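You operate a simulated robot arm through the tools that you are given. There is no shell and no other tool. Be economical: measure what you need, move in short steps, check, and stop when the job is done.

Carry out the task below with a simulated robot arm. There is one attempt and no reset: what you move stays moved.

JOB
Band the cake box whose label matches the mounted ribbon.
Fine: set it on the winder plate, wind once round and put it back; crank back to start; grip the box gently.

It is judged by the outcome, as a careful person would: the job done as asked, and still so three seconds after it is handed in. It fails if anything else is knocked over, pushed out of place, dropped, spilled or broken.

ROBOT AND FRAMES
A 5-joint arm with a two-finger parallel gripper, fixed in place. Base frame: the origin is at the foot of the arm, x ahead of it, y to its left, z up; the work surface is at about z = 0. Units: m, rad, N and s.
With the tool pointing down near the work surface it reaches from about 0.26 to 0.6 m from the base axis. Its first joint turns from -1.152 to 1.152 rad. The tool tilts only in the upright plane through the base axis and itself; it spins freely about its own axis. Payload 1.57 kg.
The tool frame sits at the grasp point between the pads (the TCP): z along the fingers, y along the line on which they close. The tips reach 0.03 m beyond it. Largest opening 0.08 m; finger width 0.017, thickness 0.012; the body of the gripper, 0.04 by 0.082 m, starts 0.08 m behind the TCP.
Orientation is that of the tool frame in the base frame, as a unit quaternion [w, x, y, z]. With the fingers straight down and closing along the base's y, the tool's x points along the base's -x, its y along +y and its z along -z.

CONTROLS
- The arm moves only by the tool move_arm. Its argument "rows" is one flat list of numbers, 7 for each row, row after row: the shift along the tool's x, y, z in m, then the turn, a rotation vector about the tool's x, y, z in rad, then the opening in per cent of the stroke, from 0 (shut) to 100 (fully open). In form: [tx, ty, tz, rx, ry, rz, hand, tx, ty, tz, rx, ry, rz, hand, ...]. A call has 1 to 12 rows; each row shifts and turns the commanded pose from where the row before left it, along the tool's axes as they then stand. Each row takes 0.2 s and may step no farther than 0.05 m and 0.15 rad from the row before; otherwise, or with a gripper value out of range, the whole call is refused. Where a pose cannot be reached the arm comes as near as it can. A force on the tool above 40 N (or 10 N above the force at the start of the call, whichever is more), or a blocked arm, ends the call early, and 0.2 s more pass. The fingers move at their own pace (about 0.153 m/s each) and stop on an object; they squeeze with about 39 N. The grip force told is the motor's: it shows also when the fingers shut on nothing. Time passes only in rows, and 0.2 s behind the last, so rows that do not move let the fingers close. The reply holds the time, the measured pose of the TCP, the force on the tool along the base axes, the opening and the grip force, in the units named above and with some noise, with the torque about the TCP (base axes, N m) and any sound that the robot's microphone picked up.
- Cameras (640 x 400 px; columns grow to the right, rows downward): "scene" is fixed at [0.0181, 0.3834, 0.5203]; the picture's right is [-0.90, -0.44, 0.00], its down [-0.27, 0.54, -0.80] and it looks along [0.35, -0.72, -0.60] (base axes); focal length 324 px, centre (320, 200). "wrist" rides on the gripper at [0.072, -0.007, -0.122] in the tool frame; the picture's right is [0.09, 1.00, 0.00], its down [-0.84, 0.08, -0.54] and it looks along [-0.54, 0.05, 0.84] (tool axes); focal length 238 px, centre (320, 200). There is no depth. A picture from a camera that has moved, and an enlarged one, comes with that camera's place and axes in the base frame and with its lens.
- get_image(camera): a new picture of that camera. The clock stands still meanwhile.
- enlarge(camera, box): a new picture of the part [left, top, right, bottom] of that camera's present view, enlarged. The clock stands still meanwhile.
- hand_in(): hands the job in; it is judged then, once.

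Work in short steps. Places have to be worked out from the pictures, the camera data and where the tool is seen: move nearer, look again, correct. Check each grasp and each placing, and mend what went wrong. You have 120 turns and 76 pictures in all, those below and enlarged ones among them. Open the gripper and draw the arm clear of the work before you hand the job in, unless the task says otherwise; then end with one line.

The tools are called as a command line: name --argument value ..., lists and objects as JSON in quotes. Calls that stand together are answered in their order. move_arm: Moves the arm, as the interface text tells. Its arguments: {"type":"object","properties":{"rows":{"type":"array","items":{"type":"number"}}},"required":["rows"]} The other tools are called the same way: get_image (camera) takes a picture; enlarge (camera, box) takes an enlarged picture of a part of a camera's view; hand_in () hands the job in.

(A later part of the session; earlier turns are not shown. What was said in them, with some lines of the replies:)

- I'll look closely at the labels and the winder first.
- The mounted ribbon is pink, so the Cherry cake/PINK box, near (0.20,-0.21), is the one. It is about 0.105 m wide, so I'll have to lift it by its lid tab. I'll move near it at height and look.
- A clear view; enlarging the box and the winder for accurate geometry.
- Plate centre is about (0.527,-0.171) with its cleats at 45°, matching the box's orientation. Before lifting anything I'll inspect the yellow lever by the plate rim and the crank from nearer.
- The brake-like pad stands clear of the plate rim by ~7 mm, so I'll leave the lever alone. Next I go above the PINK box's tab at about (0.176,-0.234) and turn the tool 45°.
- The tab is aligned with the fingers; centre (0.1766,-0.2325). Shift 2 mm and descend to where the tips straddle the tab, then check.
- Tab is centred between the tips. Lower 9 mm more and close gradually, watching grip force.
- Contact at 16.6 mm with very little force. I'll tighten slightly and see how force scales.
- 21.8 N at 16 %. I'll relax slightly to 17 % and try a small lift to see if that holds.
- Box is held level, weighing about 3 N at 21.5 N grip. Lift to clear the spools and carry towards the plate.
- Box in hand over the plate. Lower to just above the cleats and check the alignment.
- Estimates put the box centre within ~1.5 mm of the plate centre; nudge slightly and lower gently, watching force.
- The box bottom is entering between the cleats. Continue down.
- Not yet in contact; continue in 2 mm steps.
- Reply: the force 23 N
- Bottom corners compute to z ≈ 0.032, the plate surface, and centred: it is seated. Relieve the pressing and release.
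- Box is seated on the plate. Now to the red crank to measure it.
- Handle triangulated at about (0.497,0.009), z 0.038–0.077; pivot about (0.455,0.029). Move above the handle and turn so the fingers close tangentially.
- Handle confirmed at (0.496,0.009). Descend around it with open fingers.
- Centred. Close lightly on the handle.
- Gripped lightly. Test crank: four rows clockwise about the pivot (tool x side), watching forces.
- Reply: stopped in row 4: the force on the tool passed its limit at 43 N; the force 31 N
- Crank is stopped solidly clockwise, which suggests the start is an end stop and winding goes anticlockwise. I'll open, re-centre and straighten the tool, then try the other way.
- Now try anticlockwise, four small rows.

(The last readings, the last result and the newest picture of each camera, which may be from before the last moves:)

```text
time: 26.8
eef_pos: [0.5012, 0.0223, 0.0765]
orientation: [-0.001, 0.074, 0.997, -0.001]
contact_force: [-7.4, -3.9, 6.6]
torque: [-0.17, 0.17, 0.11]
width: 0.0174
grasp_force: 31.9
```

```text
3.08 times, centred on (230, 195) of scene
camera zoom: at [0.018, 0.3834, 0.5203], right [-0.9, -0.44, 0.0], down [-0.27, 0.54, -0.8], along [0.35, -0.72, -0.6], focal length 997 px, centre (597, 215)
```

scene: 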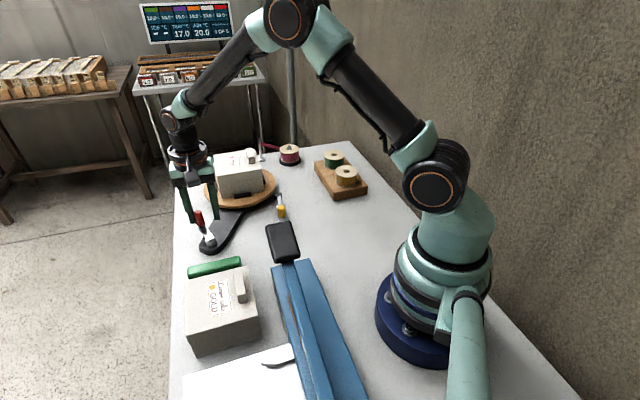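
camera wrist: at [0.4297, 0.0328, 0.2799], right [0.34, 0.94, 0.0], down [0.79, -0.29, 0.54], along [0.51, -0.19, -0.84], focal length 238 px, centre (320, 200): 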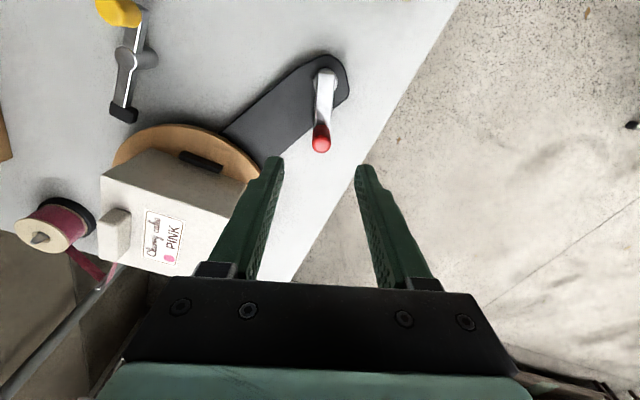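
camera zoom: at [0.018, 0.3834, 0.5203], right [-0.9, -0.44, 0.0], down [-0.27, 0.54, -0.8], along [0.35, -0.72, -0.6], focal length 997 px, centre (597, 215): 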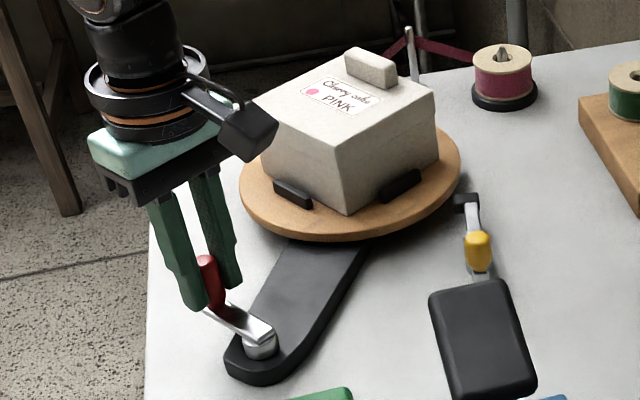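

It turns anticlockwise, and the ribbon follows. The plate turned ~33° for ~17° of crank, so ratio ≈ 2:1. Continue, then re-measure.

move_arm --rows '[0.00054, 0.00717, 0, 0, 0, -0.1496, 18, 0.00054, 0.00717, 0, 0, 0, -0.1496, 18, 0.00054, 0.00717, 0, 0, 0, -0.1496, 18, 0.00054, 0.00717, 0, 0, 0, -0.1496, 18, 0.00054, 0.00717, 0, 0, 0, -0.1496, 18, 0.00054, 0.00717, 0, 0, 0, -0.1496, 18, 0.00054, 0.00717, 0, 0, 0, -0.1496, 18]'

enlarge --camera "scene" --box '[160, 130, 300, 260]'

```text
time: 28.4
eef_pos: [0.483, 0.067, 0.073]
orientation: [-0.002, -0.434, 0.901, 0.002]
contact_force: [-14.3, -21.6, 13.0]
torque: [-0.79, -0.05, -0.09]
width: 0.0173
grasp_force: 32.1
```

```text
3.08 times, centred on (230, 195) of scene
camera zoom: at [0.018, 0.3834, 0.5203], right [-0.9, -0.44, 0.0], down [-0.27, 0.54, -0.8], along [0.35, -0.72, -0.6], focal length 997 px, centre (597, 215)
```

zoom: 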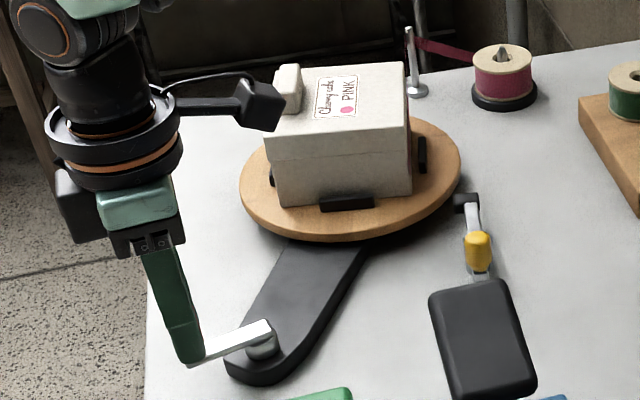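

Plate has turned ~170° (crank ~85°), but a radial force of ~25 N has built up; I'll shift the command inward a few mm to relieve it.

move_arm --rows '[0.003, 0, 0, 0, 0, 0, 18, 0.002, 0, 0, 0, 0, 0, 18]'

```text
time: 29.0
eef_pos: [0.481, 0.0664, 0.0748]
orientation: [0.004, -0.436, 0.9, -0.001]
contact_force: [8.1, 19.2, -21.1]
torque: [0.57, -0.3, -0.02]
width: 0.0175
grasp_force: 31.9
```

move_arm --rows '[-0.0023, 0, 0, 0, 0, 0, 18, 0.00052, 0.00697, 0, 0, 0, -0.1496, 18, 0.00052, 0.00697, 0, 0, 0, -0.1496, 18, 0.00052, 0.00697, 0, 0, 0, -0.1496, 18]'

```text
time: 30.0
eef_pos: [0.4627, 0.0733, 0.0748]
orientation: [0.0, -0.624, 0.782, 0.0]
contact_force: [-1.0, -28.7, 9.0]
torque: [-0.82, 0.11, -0.03]
width: 0.0176
grasp_force: 32.5
```

Radial force again; relieve 3 mm inward and continue with a smaller radius.

move_arm --rows '[0.003, 0, 0, 0, 0, 0, 18, 0.0012, 0.0066, 0, 0, 0, -0.1496, 18, 0.0012, 0.0066, 0, 0, 0, -0.1496, 18]'

enlarge --camera "scene" --box '[160, 130, 300, 260]'

```text
time: 30.8
eef_pos: [0.4482, 0.0718, 0.0749]
orientation: [0.0, 0.734, -0.679, 0.0]
contact_force: [6.6, -5.7, -13.6]
torque: [-0.17, -0.01, 0.12]
width: 0.0172
grasp_force: 32.2
```

```text
3.08 times, centred on (230, 195) of scene
camera zoom: at [0.0181, 0.3834, 0.5203], right [-0.9, -0.44, 0.0], down [-0.27, 0.54, -0.8], along [0.35, -0.72, -0.6], focal length 997 px, centre (597, 215)
```

zoom: 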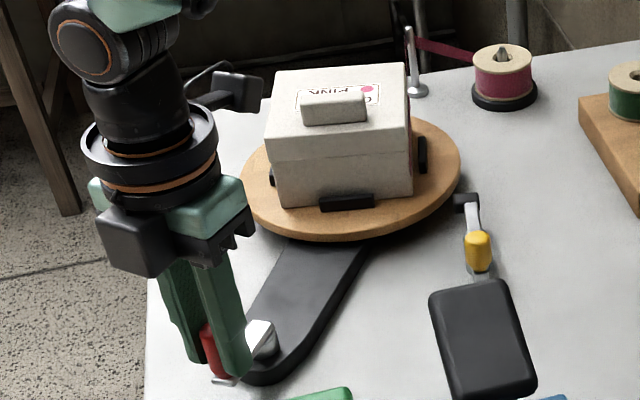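

Plate now at ~260°. I'll enlarge to see where the ribbon runs.

enlarge --camera "scene" --box '[205, 130, 285, 190]'

```text
6.67 times, centred on (245, 160) of scene
camera zoom: at [0.0181, 0.3834, 0.5203], right [-0.9, -0.44, 0.0], down [-0.27, 0.54, -0.8], along [0.35, -0.72, -0.6], focal length 2160 px, centre (820, 467)
```

zoom: 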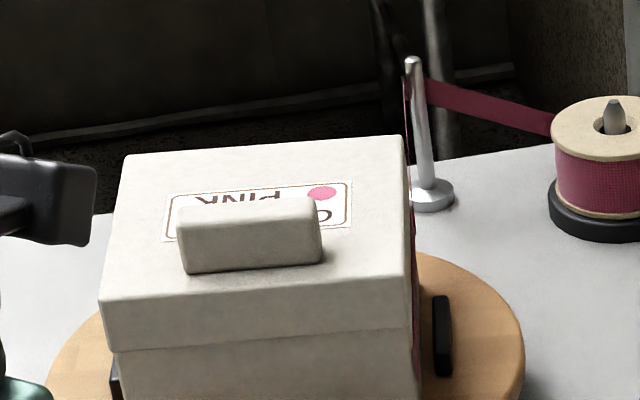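

Continue the crank 3 more rows and check force.

move_arm --rows '[0.0006, 0.0067, 0, 0, 0, -0.1455, 18, 0.0006, 0.0067, 0, 0, 0, -0.1455, 18, 0.0006, 0.0067, 0, 0, 0, -0.1455, 18]'

```text
time: 31.6
eef_pos: [0.4317, 0.0657, 0.0746]
orientation: [-0.002, 0.864, -0.504, 0.001]
contact_force: [14.9, -18.0, -15.7]
torque: [-0.55, 0.06, -0.04]
width: 0.0175
grasp_force: 32.0
```

move_arm --rows '[0.0025, 0, 0, 0, 0, 0, 18, 0.001, 0.0065, 0, 0, 0, -0.1455, 18, 0.001, 0.0065, 0, 0, 0, -0.1455, 18, 0, 0, 0, 0, 0, 0, 18]'

enlarge --camera "scene" --box '[160, 130, 300, 260]'

```text
time: 32.6
eef_pos: [0.4212, 0.0539, 0.0763]
orientation: [-0.001, 0.928, -0.373, -0.001]
contact_force: [-2.3, 9.1, 6.6]
torque: [-0.15, -0.18, 0.2]
width: 0.0175
grasp_force: 33.2
```

```text
3.08 times, centred on (230, 195) of scene
camera zoom: at [0.018, 0.3834, 0.5203], right [-0.9, -0.44, 0.0], down [-0.27, 0.54, -0.8], along [0.35, -0.72, -0.6], focal length 997 px, centre (597, 215)
```

zoom: 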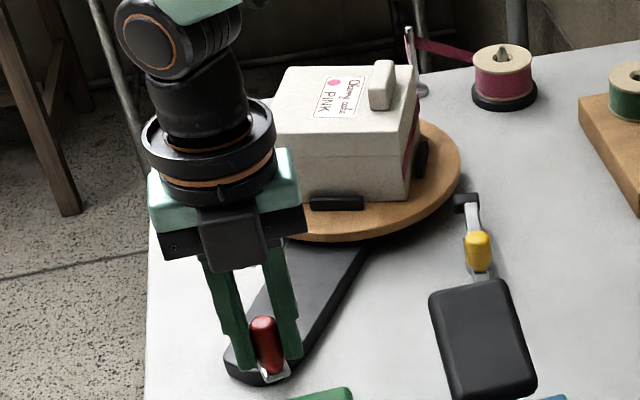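

About 17° of plate turn remain; one more row.

move_arm --rows '[0.0006, 0.0067, 0, 0, 0, -0.149, 18, 0, 0, 0, 0, 0, 0, 18]'

enlarge --camera "scene" --box '[205, 130, 285, 190]'

```text
time: 33.2
eef_pos: [0.417, 0.0488, 0.075]
orientation: [0.0, 0.952, -0.305, 0.001]
contact_force: [0.3, -3.2, 16.7]
torque: [0.06, 0.6, -0.11]
width: 0.0173
grasp_force: 32.0
```

```text
6.67 times, centred on (245, 160) of scene
camera zoom: at [0.018, 0.3834, 0.5203], right [-0.9, -0.44, 0.0], down [-0.27, 0.54, -0.8], along [0.35, -0.72, -0.6], focal length 2160 px, centre (820, 467)
```

zoom: 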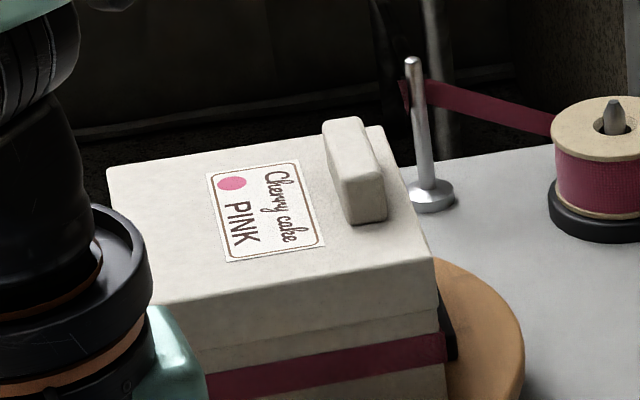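

The band has appeared around the box and the ribbon tail is parted: wound once. Release the crank handle and rise.

move_arm --rows '[0, 0, 0, 0, 0, 0, 30, 0, 0, 0, 0, 0, 0, 60, 0, 0, -0.03, 0, 0, 0, 60, 0, 0, -0.04, 0, 0, 0, 60, 0, 0, -0.04, 0, 0, 0, 60]'

get_image --camera "scene"

enlarge --camera "scene" --box '[190, 140, 300, 260]'

```text
time: 34.4
eef_pos: [0.4171, 0.0485, 0.1862]
orientation: [0.0, 0.952, -0.305, -0.001]
contact_force: [0.2, -0.7, 0.0]
torque: [-0.03, 0.02, 0.01]
width: 0.0483
grasp_force: 0.0
```

```text
26 pictures are left
```

scene: 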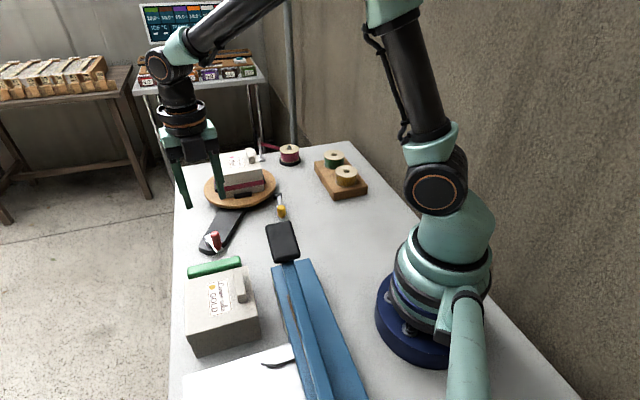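

```text
3.33 times, centred on (245, 200) of scene
camera zoom: at [0.0181, 0.3834, 0.5203], right [-0.9, -0.44, 0.0], down [-0.27, 0.54, -0.8], along [0.35, -0.72, -0.6], focal length 1080 px, centre (570, 200)
```

zoom: 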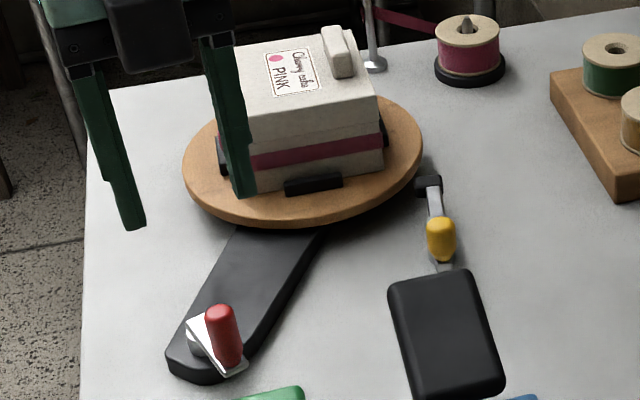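

The plate is back exactly at its starting orientation. Turn the tool parallel to the box (135° mirror of the earlier grasp) and move above the tab.

move_arm --rows '[0, 0, -0.02, 0, 0, 0.082, 60, 0, 0, 0, 0, 0, 0.082, 60, 0.0387, 0.0186, 0, 0, 0, 0, 60, 0.0387, 0.0186, 0, 0, 0, 0, 60, 0.0387, 0.0186, 0, 0, 0, 0, 60, 0.0387, 0.0186, 0, 0, 0, 0, 60, 0.0387, 0.0186, 0, 0, 0, 0, 60, 0.0387, 0.0186, 0, 0, 0, 0, 60]'

get_image --camera "wrist"

```text
time: 36.2
eef_pos: [0.5012, -0.1927, 0.2041]
orientation: [0.0, 0.925, -0.381, 0.002]
contact_force: [0.3, 0.5, -0.2]
torque: [0.0, 0.0, -0.01]
width: 0.0478
grasp_force: 0.1
```

```text
24 pictures are left
camera wrist: at [0.5575, -0.2395, 0.3264], right [-0.64, -0.77, 0.0], down [-0.65, 0.54, 0.54], along [-0.42, 0.34, -0.84], focal length 238 px, centre (320, 200)
```

wrist: 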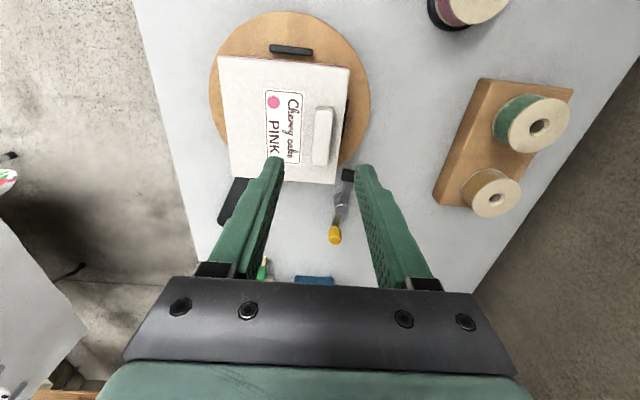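

Tab is roughly under the fingers; correct by ~3–4 mm and descend over it, then verify.

move_arm --rows '[0.0035, 0.0025, 0.025, 0, 0, 0, 60, 0, 0, 0.025, 0, 0, 0, 60]'

enlarge --camera "wrist" --box '[220, 60, 440, 280]'

```text
time: 36.8
eef_pos: [0.5039, -0.1971, 0.1543]
orientation: [0.001, 0.924, -0.382, 0.001]
contact_force: [0.1, 0.0, 0.1]
torque: [0.0, 0.01, -0.03]
width: 0.0479
grasp_force: 0.0
```

```text
1.82 times, centred on (330, 170) of wrist
camera zoom: at [0.558, -0.2441, 0.2768], right [-0.64, -0.77, 0.0], down [-0.65, 0.54, 0.54], along [-0.42, 0.34, -0.84], focal length 433 px, centre (302, 254)
```

zoom: 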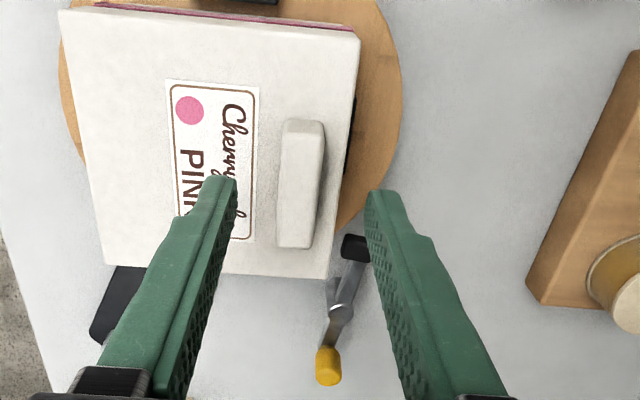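

Well centred. Descend to grasp height and close gently.

move_arm --rows '[0, 0, 0.0155, 0, 0, 0, 50, 0, 0, 0, 0, 0, 0, 30, 0, 0, 0, 0, 0, 0, 22, 0, 0, 0, 0, 0, 0, 19, 0, 0, 0, 0, 0, 0, 17, 0, 0, 0, 0, 0, 0, 17]'

```text
time: 38.2
eef_pos: [0.5029, -0.1982, 0.139]
orientation: [0.0, 0.924, -0.381, 0.001]
contact_force: [0.6, 1.3, 1.1]
torque: [-0.1, -0.2, 0.03]
width: 0.0157
grasp_force: 21.9
```

Gripped at 21.9 N. Lift straight up slowly and check.

move_arm --rows '[0, 0, -0.004, 0, 0, 0, 17, 0, 0, -0.006, 0, 0, 0, 17, 0, 0, -0.01, 0, 0, 0, 17, 0, 0, -0.02, 0, 0, 0, 17, 0, 0, -0.025, 0, 0, 0, 17]'

enlarge --camera "scene" --box '[190, 110, 300, 220]'

```text
time: 39.4
eef_pos: [0.5043, -0.1988, 0.2035]
orientation: [0.0, 0.924, -0.382, 0.0]
contact_force: [-0.3, -0.3, -2.6]
torque: [-0.08, 0.08, 0.02]
width: 0.0159
grasp_force: 22.1
```

```text
3.64 times, centred on (245, 165) of scene
camera zoom: at [0.0181, 0.3834, 0.5203], right [-0.9, -0.44, 0.0], down [-0.27, 0.54, -0.8], along [0.35, -0.72, -0.6], focal length 1178 px, centre (593, 327)
```

zoom: 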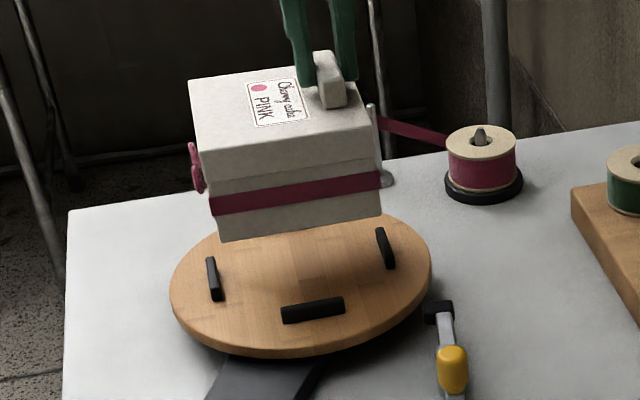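

Banded with a bow, held level. Carry it back over its original spot.

move_arm --rows '[-0.02037, 0.02549, 0, 0, 0, 0, 17, -0.02037, 0.02549, 0, 0, 0, 0, 17, -0.02037, 0.02549, 0, 0, 0, 0, 17, -0.02037, 0.02549, 0, 0, 0, 0, 17, -0.02037, 0.02549, 0, 0, 0, 0, 17, -0.02037, 0.02549, 0, 0, 0, 0, 17, -0.02037, 0.02549, 0, 0, 0, 0, 17, -0.02037, 0.02549, 0, 0, 0, 0, 17, -0.02037, 0.02549, 0, 0, 0, 0, 17, -0.02037, 0.02549, 0, 0, 0, 0, 17, 0, 0, 0.03, 0, 0, 0, 17, 0, 0, 0.03, 0, 0, 0, 17]'

enlarge --camera "scene" --box '[300, 120, 440, 250]'

get_image --camera "wrist"

```text
time: 42.0
eef_pos: [0.2262, -0.1726, 0.1412]
orientation: [0.0, 0.924, -0.382, 0.001]
contact_force: [0.3, -0.2, -2.6]
torque: [-0.06, 0.1, -0.01]
width: 0.0157
grasp_force: 22.5
out of reach, approached as far as the arm can: row 7, 8, 9, 10
```

```text
3.08 times, centred on (370, 185) of scene
camera zoom: at [0.0181, 0.3834, 0.5203], right [-0.9, -0.44, 0.0], down [-0.27, 0.54, -0.8], along [0.35, -0.72, -0.6], focal length 997 px, centre (166, 246)
```

zoom: 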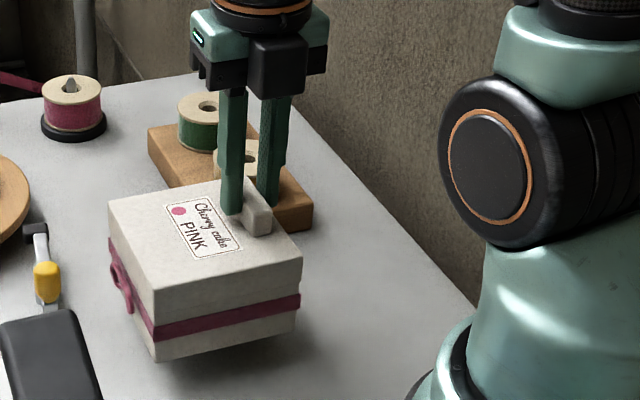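

```text
20 pictures are left
camera wrist: at [0.2814, -0.2198, 0.2628], right [-0.64, -0.77, 0.0], down [-0.65, 0.54, 0.54], along [-0.42, 0.35, -0.84], focal length 238 px, centre (320, 200)
```

wrist: 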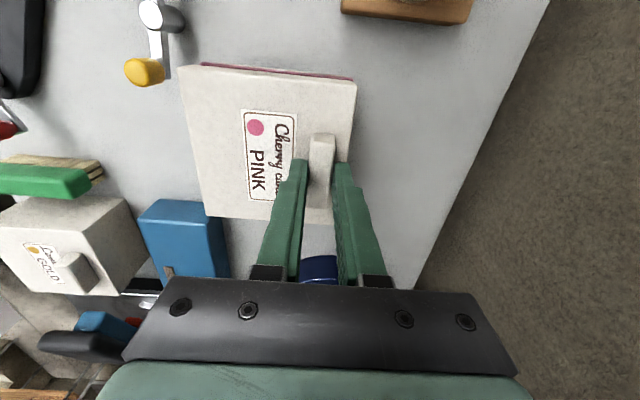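

The wrist spin limit (~3 rad relative to the arm) is reached in this mirrored grasp. The table under the box is clear, so I'll set it down here, regrip with the tool turned 180°, and then place it home. Lower first.

move_arm --rows '[0, 0, 0.015, 0, 0, 0, 17, 0, 0, 0.012, 0, 0, 0, 17]'

enlarge --camera "scene" --box '[240, 140, 440, 290]'

```text
time: 42.6
eef_pos: [0.2265, -0.1733, 0.1141]
orientation: [0.0, 0.924, -0.383, 0.0]
contact_force: [0.1, -0.9, -3.6]
torque: [-0.09, 0.11, -0.02]
width: 0.0158
grasp_force: 21.9
```

```text
2.67 times, centred on (340, 215) of scene
camera zoom: at [0.0181, 0.3834, 0.5203], right [-0.9, -0.44, 0.0], down [-0.27, 0.54, -0.8], along [0.35, -0.72, -0.6], focal length 864 px, centre (267, 160)
```

zoom: 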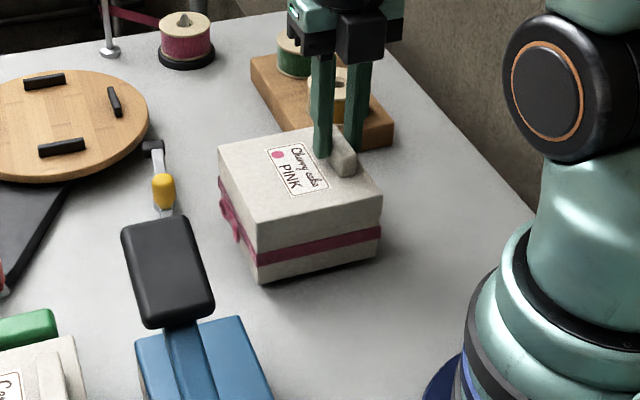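

Area clear. Lower the last millimetres to contact, release and rise.

move_arm --rows '[0, 0, 0.004, 0, 0, 0, 17, 0, 0, 0.003, 0, 0, 0, 17, 0, 0, 0, 0, 0, 0, 17]'

```text
time: 43.4
eef_pos: [0.2282, -0.1742, 0.1102]
orientation: [0.0, 0.924, -0.383, 0.001]
contact_force: [0.1, 0.2, -1.8]
torque: [-0.11, 0.09, 0.01]
width: 0.0156
grasp_force: 22.0
```

move_arm --rows '[0, 0, 0.002, 0, 0, 0, 17, 0, 0, 0, 0, 0, 0, 17]'

```text
time: 44.0
eef_pos: [0.2271, -0.1743, 0.1068]
orientation: [0.001, 0.924, -0.383, 0.001]
contact_force: [-1.3, -0.7, -1.1]
torque: [-0.05, -0.04, -0.03]
width: 0.0155
grasp_force: 21.4
```

Touching now. Settle 1 mm, release, rise, and begin the turn back of 180° (+rz reduces the spin).

move_arm --rows '[0, 0, 0.001, 0, 0, 0, 17, 0, 0, 0, 0, 0, 0, 19, 0, 0, 0, 0, 0, 0, 25, 0, 0, 0, 0, 0, 0, 45, 0, 0, -0.02, 0, 0, 0, 50, 0, 0, -0.04, 0, 0, 0, 60, 0, 0, -0.02, 0, 0, 0, 60]'

move_arm --rows '[0, 0, 0, 0, 0, 0.1496, 60, 0, 0, 0, 0, 0, 0.1496, 60, 0, 0, 0, 0, 0, 0.1496, 60, 0, 0, 0, 0, 0, 0.1496, 60, 0, 0, 0, 0, 0, 0.1496, 60, 0, 0, 0, 0, 0, 0.1496, 60, 0, 0, 0, 0, 0, 0.1496, 60, 0, 0, 0, 0, 0, 0.1496, 60, 0, 0, 0, 0, 0, 0.1496, 60, 0, 0, 0, 0, 0, 0.1496, 60, 0, 0, 0, 0, 0, 0.1496, 60, 0, 0, 0, 0, 0, 0.1496, 60]'

move_arm --rows '[0, 0, 0, 0, 0, 0.1496, 60, 0, 0, 0, 0, 0, 0.1496, 60, 0, 0, 0, 0, 0, 0.1496, 60, 0, 0, 0, 0, 0, 0.1496, 60, 0, 0, 0, 0, 0, 0.1496, 60, 0, 0, 0, 0, 0, 0.1496, 60, 0, 0, 0, 0, 0, 0.1496, 60, 0, 0, 0, 0, 0, 0.1496, 60, 0, 0, 0, 0, 0, 0.1496, 60]'

get_image --camera "wrist"

```text
time: 45.6
eef_pos: [0.2292, -0.1754, 0.1866]
orientation: [0.0, 0.923, -0.384, 0.001]
contact_force: [0.2, -0.7, -0.9]
torque: [-0.04, -0.01, 0.02]
width: 0.0482
grasp_force: 0.0
```

```text
time: 48.2
eef_pos: [0.2265, -0.1749, 0.1858]
orientation: [0.001, -0.277, 0.961, 0.0]
contact_force: [-0.2, -0.9, -0.3]
torque: [0.03, 0.04, -0.01]
width: 0.048
grasp_force: 0.0
```

```text
time: 50.2
eef_pos: [0.2272, -0.1747, 0.188]
orientation: [0.001, 0.382, 0.924, -0.001]
contact_force: [0.8, -1.0, 0.5]
torque: [0.01, 0.01, -0.01]
width: 0.0478
grasp_force: 0.0
```

```text
18 pictures are left
camera wrist: at [0.1708, -0.1292, 0.3091], right [0.64, 0.77, 0.0], down [0.65, -0.54, 0.54], along [0.42, -0.35, -0.84], focal length 238 px, centre (320, 200)
```

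wrist: 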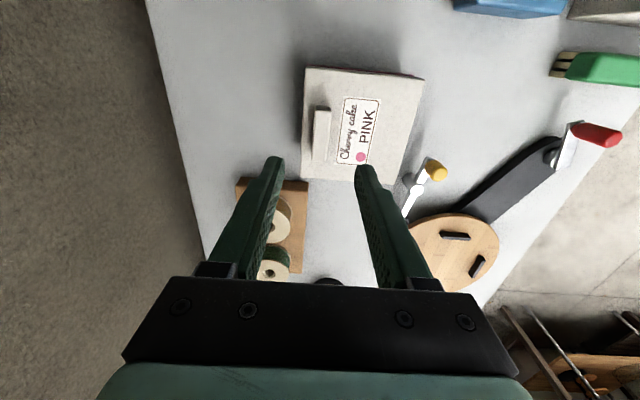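

The tool is back at 45° directly over the tab. Descend and regrip gently.

move_arm --rows '[0, 0, 0.03, 0, 0, 0, 60, 0, 0, 0.03, 0, 0, 0, 60, 0, 0, 0.02, 0, 0, 0, 60, 0, 0, 0, 0, 0, 0, 40, 0, 0, 0, 0, 0, 0, 25, 0, 0, 0, 0, 0, 0, 20, 0, 0, 0, 0, 0, 0, 17, 0, 0, 0, 0, 0, 0, 17]'

```text
time: 52.0
eef_pos: [0.2277, -0.1751, 0.1072]
orientation: [0.0, 0.381, 0.925, -0.001]
contact_force: [0.7, -0.7, 0.6]
torque: [-0.11, -0.01, -0.01]
width: 0.0157
grasp_force: 21.8
```

Regripped. Lift 5 cm, carry home (TCP → 0.180,-0.235), and lower most of the way.

move_arm --rows '[0, 0, -0.01, 0, 0, 0, 17, 0, 0, -0.02, 0, 0, 0, 17, 0, 0, -0.02, 0, 0, 0, 17, -0.0029, -0.0253, 0, 0, 0, 0, 17, -0.0029, -0.0253, 0, 0, 0, 0, 17, -0.003, -0.0254, 0, 0, 0, 0, 17, 0, 0, 0.02, 0, 0, 0, 17, 0, 0, 0.015, 0, 0, 0, 17, 0, 0, 0, 0, 0, 0, 17]'

enlarge --camera "scene" --box '[300, 120, 440, 250]'

```text
time: 54.0
eef_pos: [0.179, -0.2366, 0.1237]
orientation: [0.0, 0.381, 0.925, 0.001]
contact_force: [0.2, -0.1, -3.2]
torque: [-0.08, 0.06, -0.03]
width: 0.0158
grasp_force: 22.2
```

```text
3.08 times, centred on (370, 185) of scene
camera zoom: at [0.0181, 0.3834, 0.5203], right [-0.9, -0.44, 0.0], down [-0.27, 0.54, -0.8], along [0.35, -0.72, -0.6], focal length 997 px, centre (166, 246)
```

zoom: 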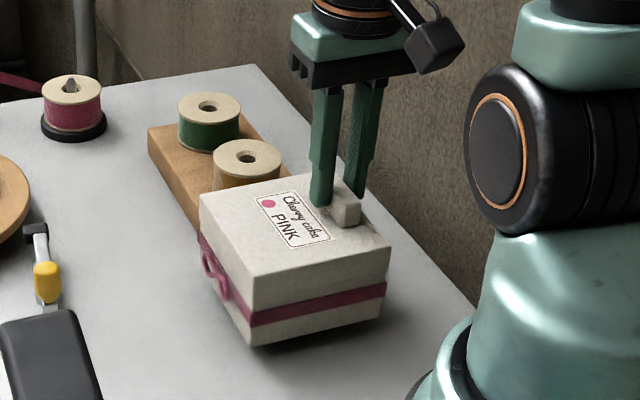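

On track, with ample gap to the spool board. Lower to the table.

move_arm --rows '[0.0005, 0.001, 0.008, 0, 0, 0, 17, 0, 0, 0.006, 0, 0, 0, 17, 0, 0, 0.002, 0, 0, 0, 17, 0, 0, 0, 0, 0, 0, 17]'

```text
time: 55.0
eef_pos: [0.1798, -0.2342, 0.1062]
orientation: [0.001, 0.382, 0.924, -0.001]
contact_force: [-8.4, 2.5, 24.6]
torque: [0.13, 0.23, 0.08]
width: 0.0157
grasp_force: 21.8
```

Contact with the table (24 N, a bit firm). Relieve 2 mm, release and rise.

move_arm --rows '[0, 0, -0.002, 0, 0, 0, 17, 0, 0, 0, 0, 0, 0, 19, 0, 0, 0, 0, 0, 0, 25, 0, 0, 0, 0, 0, 0, 45, 0, 0, -0.02, 0, 0, 0, 50, 0, 0, -0.04, 0, 0, 0, 60, 0, 0, -0.03, 0, 0, 0, 60]'

get_image --camera "scene"

enlarge --camera "wrist" --box '[200, 0, 440, 200]'

```text
time: 56.6
eef_pos: [0.1813, -0.234, 0.2006]
orientation: [0.0, 0.381, 0.924, 0.0]
contact_force: [-0.2, 0.0, 0.5]
torque: [0.02, 0.02, -0.04]
width: 0.048
grasp_force: 0.1
```

```text
16 pictures are left
```

scene: 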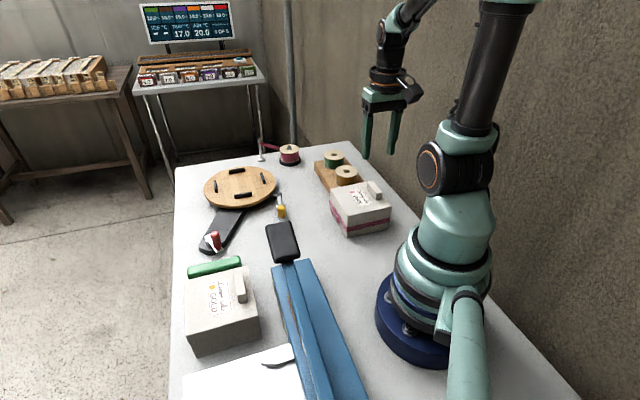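

```text
2.00 times, centred on (320, 100) of wrist
camera zoom: at [0.1253, -0.1884, 0.3218], right [0.64, 0.77, 0.0], down [0.65, -0.54, 0.54], along [0.42, -0.35, -0.84], focal length 477 px, centre (320, 400)
```

zoom: 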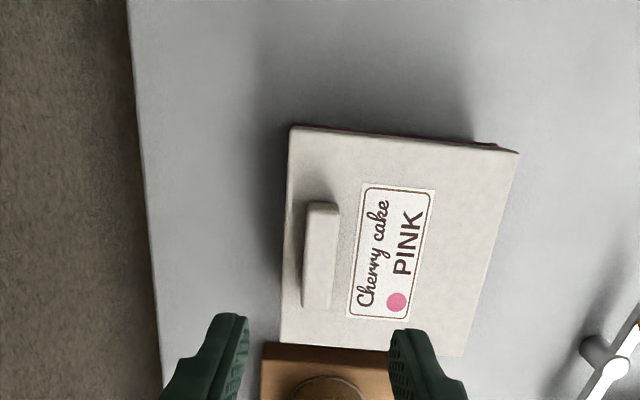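

The box is home, banded. Now go to the crank to wind it back; endpoints refine the pivot to (0.4568,0.0293), radius 0.0443.

move_arm --rows '[0.00416, 0.0458, 0, 0, 0, 0, 60, 0.00416, 0.0458, 0, 0, 0, 0, 60, 0.00416, 0.0458, 0, 0, 0, 0, 60, 0.00416, 0.0458, 0, 0, 0, 0, 60, 0.00416, 0.0458, 0, 0, 0, 0, 60, 0.00416, 0.0458, 0, 0, 0, 0, 60, 0.00416, 0.0458, 0, 0, 0, 0, 60, 0.00416, 0.0458, 0, 0, 0, 0, 60]'

move_arm --rows '[0, 0, 0, 0, 0, -0.1437, 60, 0, 0, 0, 0, 0, -0.1437, 60, 0, 0, 0, 0, 0, -0.1437, 60, 0, 0, 0, 0, 0, -0.1437, 60, 0, 0, 0, 0, 0, -0.1437, 60, 0, 0, 0, 0, 0, -0.1437, 60, 0, 0, 0, 0, 0, -0.1437, 60, 0, 0, 0, 0, 0, -0.1437, 60, 0, 0, 0, 0, 0, -0.1437, 60, 0, 0, 0, 0, 0, -0.1437, 60, 0, 0, 0, 0, 0, -0.1437, 60, 0, 0, 0, 0, 0, -0.1437, 60]'

move_arm --rows '[0, 0, 0, 0, 0, -0.1437, 60, 0, 0, 0, 0, 0, -0.1437, 60, 0, 0, 0, 0, 0, -0.1437, 60, 0, 0, 0, 0, 0, -0.1437, 60, 0, 0, 0, 0, 0, -0.1437, 60, 0, 0, 0, 0, 0, -0.1437, 60, 0, 0, 0, 0, 0, -0.1437, 60, 0, 0, 0, 0, 0, -0.1437, 60, 0, 0, 0, 0, 0, -0.1437, 60, 0, 0, 0, 0, 0, -0.1437, 60, 0, 0, 0, 0, 0, -0.1437, 60]'

get_image --camera "wrist"

```text
time: 58.4
eef_pos: [0.4156, 0.051, 0.1995]
orientation: [0.001, 0.382, 0.924, 0.001]
contact_force: [0.7, -0.1, 0.4]
torque: [-0.03, 0.01, -0.02]
width: 0.0481
grasp_force: 0.0
```

```text
time: 61.0
eef_pos: [0.4149, 0.0498, 0.1996]
orientation: [0.001, -0.455, 0.891, 0.0]
contact_force: [0.5, -0.1, -0.5]
torque: [-0.03, 0.0, 0.01]
width: 0.0477
grasp_force: 0.0
```

```text
time: 63.4
eef_pos: [0.415, 0.048, 0.1975]
orientation: [-0.001, 0.953, -0.304, 0.001]
contact_force: [0.7, 0.6, -0.2]
torque: [-0.03, 0.03, 0.02]
width: 0.0482
grasp_force: 0.1
```

```text
14 pictures are left
camera wrist: at [0.4763, 0.0123, 0.3203], right [-0.5, -0.87, 0.0], down [-0.73, 0.42, 0.54], along [-0.47, 0.27, -0.84], focal length 238 px, centre (320, 200)
```

wrist: 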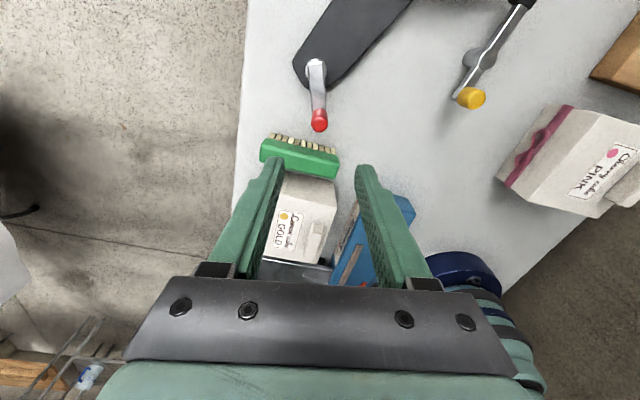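

Handle is within the fingers' span; correct slightly and descend around it, then check.

move_arm --rows '[0.0042, -0.0015, 0.04, 0, 0, 0, 60, 0, 0, 0.04, 0, 0, 0, 60, 0, 0, 0.025, 0, 0, 0, 60]'

enlarge --camera "wrist" --box '[220, 60, 440, 280]'

```text
time: 64.2
eef_pos: [0.4206, 0.0469, 0.0923]
orientation: [-0.001, 0.952, -0.305, 0.001]
contact_force: [-0.7, 0.2, 0.1]
torque: [0.02, -0.01, -0.01]
width: 0.048
grasp_force: 0.1
```

```text
1.82 times, centred on (330, 170) of wrist
camera zoom: at [0.4822, 0.0107, 0.2143], right [-0.5, -0.86, 0.0], down [-0.73, 0.42, 0.54], along [-0.47, 0.27, -0.84], focal length 433 px, centre (302, 254)
```

zoom: 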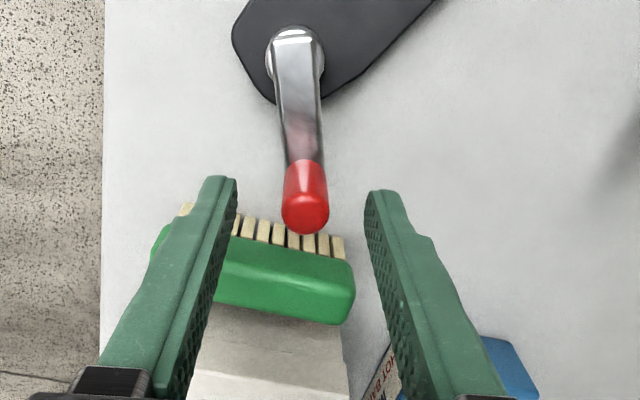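

Handle centred, at (0.420,0.0455). Lower and grip.

move_arm --rows '[0, 0, 0.0165, 0, 0, 0, 60, 0, 0, 0, 0, 0, 0, 40, 0, 0, 0, 0, 0, 0, 26, 0, 0, 0, 0, 0, 0, 20, 0, 0, 0, 0, 0, 0, 19, 0, 0, 0, 0, 0, 0, 19]'

```text
time: 65.6
eef_pos: [0.42, 0.0486, 0.0765]
orientation: [0.0, 0.952, -0.305, 0.0]
contact_force: [-0.7, 0.3, -4.2]
torque: [-0.1, -0.04, 0.06]
width: 0.0173
grasp_force: 32.3
```

Gripped. Wind back clockwise about pivot (0.458,0.029), in short calls.

move_arm --rows '[-0.0003, -0.00634, 0, 0, 0, 0.1496, 19, -0.0003, -0.00634, 0, 0, 0, 0.1496, 19, -0.0003, -0.00634, 0, 0, 0, 0.1496, 19, -0.0003, -0.00634, 0, 0, 0, 0.1496, 19]'

```text
time: 66.6
eef_pos: [0.4363, 0.0662, 0.076]
orientation: [0.0, 0.82, -0.572, 0.0]
contact_force: [-6.6, 16.7, -4.2]
torque: [0.21, -0.05, 0.14]
width: 0.0174
grasp_force: 32.2
```

move_arm --rows '[-0.002, 0, 0, 0, 0, 0, 19, -0.0002, -0.0066, 0, 0, 0, 0.1496, 19, -0.0002, -0.0066, 0, 0, 0, 0.1496, 19, -0.0002, -0.0066, 0, 0, 0, 0.1496, 19, -0.0002, -0.0066, 0, 0, 0, 0.1496, 19]'

```text
time: 67.8
eef_pos: [0.4623, 0.0725, 0.0768]
orientation: [0.0, -0.614, 0.789, 0.001]
contact_force: [-1.7, 8.4, -22.9]
torque: [0.14, -0.02, -0.04]
width: 0.0174
grasp_force: 32.3
```

move_arm --rows '[-0.001, 0, 0.0015, 0, 0, 0, 19, 0.0002, -0.0067, 0, 0, 0, 0.1496, 19, 0.0002, -0.0067, 0, 0, 0, 0.1496, 19, 0.0002, -0.0067, 0, 0, 0, 0.1496, 19, 0.0002, -0.0067, 0, 0, 0, 0.1496, 19]'

```text
time: 69.0
eef_pos: [0.4881, 0.06, 0.0776]
orientation: [0.006, -0.354, 0.935, -0.002]
contact_force: [16.4, 22.9, -8.9]
torque: [0.83, -0.28, -0.09]
width: 0.0177
grasp_force: 32.1
```

move_arm --rows '[-0.003, 0, 0, 0, 0, 0, 19, 0, -0.0067, 0, 0, 0, 0.1496, 19, 0, -0.0067, 0, 0, 0, 0.1496, 19, 0, -0.0067, 0, 0, 0, 0.1496, 19]'

enlarge --camera "scene" --box '[160, 130, 300, 260]'

```text
time: 70.0
eef_pos: [0.5, 0.0444, 0.0776]
orientation: [0.001, -0.137, 0.991, 0.0]
contact_force: [-0.8, 4.8, 24.6]
torque: [0.17, -0.01, -0.2]
width: 0.0175
grasp_force: 32.4
```

```text
3.08 times, centred on (230, 195) of scene
camera zoom: at [0.018, 0.3834, 0.5203], right [-0.9, -0.44, 0.0], down [-0.27, 0.54, -0.8], along [0.35, -0.72, -0.6], focal length 997 px, centre (597, 215)
```

zoom: 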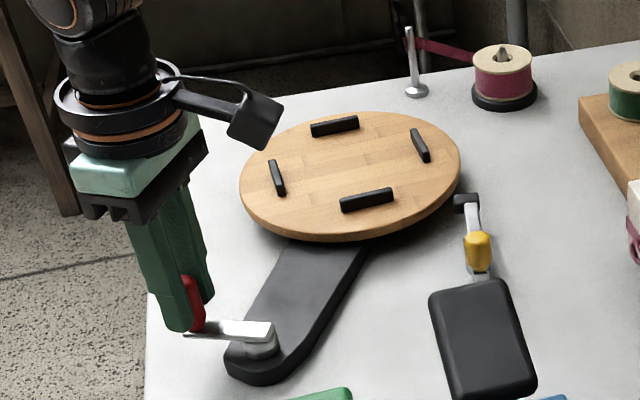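

Plate has ~95° left (crank ~47°). Continue 4 rows.

move_arm --rows '[0, 0, -0.0015, 0, 0, 0, 19, 0.0002, -0.0067, 0, 0, 0, 0.1496, 19, 0.0002, -0.0067, 0, 0, 0, 0.1496, 19, 0.0002, -0.0067, 0, 0, 0, 0.1496, 19, 0.0002, -0.0067, 0, 0, 0, 0.1496, 19]'

enlarge --camera "scene" --box '[180, 140, 310, 260]'

```text
time: 71.2
eef_pos: [0.5008, 0.0182, 0.0772]
orientation: [0.005, 0.161, 0.987, 0.001]
contact_force: [24.5, -2.8, -9.0]
torque: [-0.12, -0.09, -0.08]
width: 0.0177
grasp_force: 32.5
```

```text
3.33 times, centred on (245, 200) of scene
camera zoom: at [0.0181, 0.3834, 0.5203], right [-0.9, -0.44, 0.0], down [-0.27, 0.54, -0.8], along [0.35, -0.72, -0.6], focal length 1080 px, centre (570, 200)
```

zoom: 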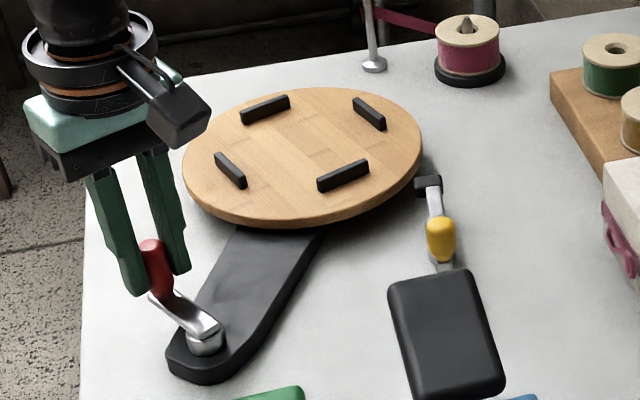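

~21° of plate (10.6° of crank) left. Relieve radial force and finish.

move_arm --rows '[-0.0025, 0, 0, 0, 0, 0, 19, 0, -0.0045, 0, 0, 0, 0.1, 19, 0, -0.0042, 0, 0, 0, 0.09, 19, 0, 0, 0, 0, 0, 0, 19]'

enlarge --camera "scene" --box '[180, 140, 310, 260]'

```text
time: 72.2
eef_pos: [0.4974, 0.0096, 0.0771]
orientation: [0.0, 0.253, 0.967, 0.0]
contact_force: [3.6, 7.1, 10.2]
torque: [0.05, -0.27, -0.3]
width: 0.0176
grasp_force: 32.7
```

```text
3.33 times, centred on (245, 200) of scene
camera zoom: at [0.018, 0.3834, 0.5203], right [-0.9, -0.44, 0.0], down [-0.27, 0.54, -0.8], along [0.35, -0.72, -0.6], focal length 1080 px, centre (570, 200)
```

zoom: 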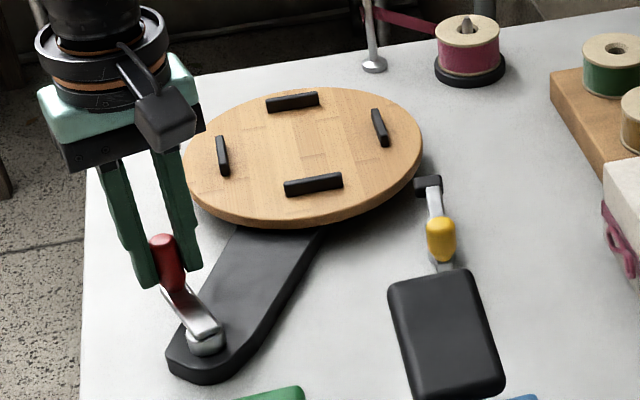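

Plate and crank match the starting picture exactly, with light contact on the stop. Release, rise and draw clear.

move_arm --rows '[0, 0.0005, 0, 0, 0, 0, 30, 0, 0, 0, 0, 0, 0, 60, 0, 0, -0.03, 0, 0, 0, 60, 0, 0, -0.04, 0, 0, 0, 60, 0, 0, -0.04, 0, 0, 0, 60, 0, 0, -0.04, 0, 0, 0, 60, 0.04, 0, -0.02, 0, 0, 0, 80, 0.04, 0, 0, 0, 0, 0, 100, 0.04, 0, 0, 0, 0, 0, 100, 0.04, 0, 0, 0, 0, 0, 100]'

get_image --camera "scene"

enlarge --camera "scene" --box '[180, 140, 310, 260]'

enlarge --camera "scene" --box '[290, 130, 430, 260]'

```text
time: 74.4
eef_pos: [0.3574, 0.0864, 0.2484]
orientation: [0.001, 0.253, 0.967, 0.001]
contact_force: [-0.2, -0.2, -0.4]
torque: [0.0, 0.01, 0.02]
width: 0.0798
grasp_force: 0.1
```

```text
9 pictures are left
```

scene: 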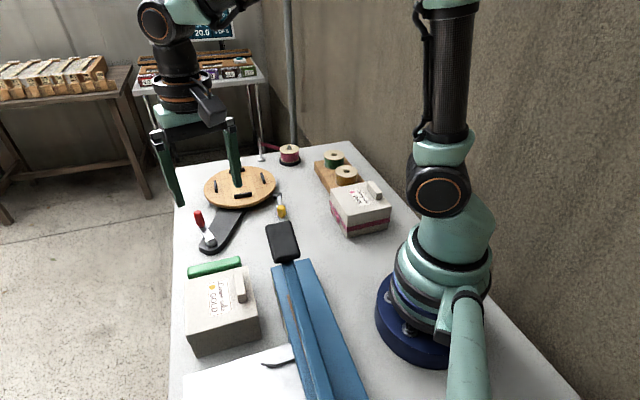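

```text
3.33 times, centred on (245, 200) of scene
camera zoom: at [0.0181, 0.3834, 0.5203], right [-0.9, -0.44, 0.0], down [-0.27, 0.54, -0.8], along [0.35, -0.72, -0.6], focal length 1080 px, centre (570, 200)
```

zoom: 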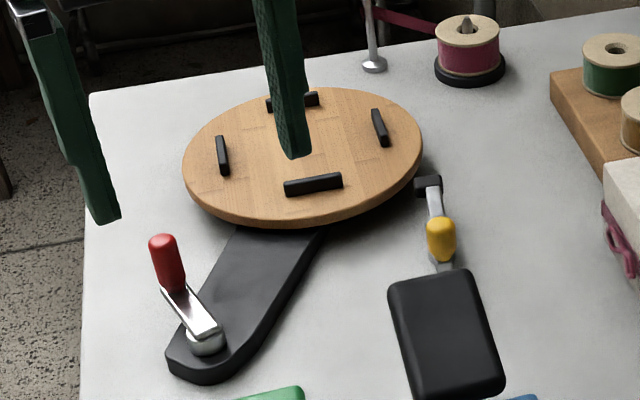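

```text
3.08 times, centred on (360, 195) of scene
camera zoom: at [0.0181, 0.3834, 0.5203], right [-0.9, -0.44, 0.0], down [-0.27, 0.54, -0.8], along [0.35, -0.72, -0.6], focal length 997 px, centre (197, 215)
```

zoom: 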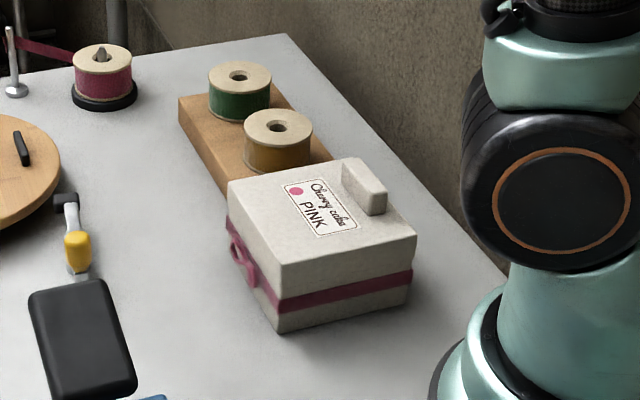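

Everything matches the starting layout: the PINK box is banded and back in place, the crank is at its start, and the arm is clear with the gripper open. Handing in.

hand_in

```text
The job is handed in.
```

The Cherry cake/PINK box is banded once round with the mounted pink ribbon and back where it stood; the crank is back at its start, and I handed the job in with the arm clear and the gripper open.
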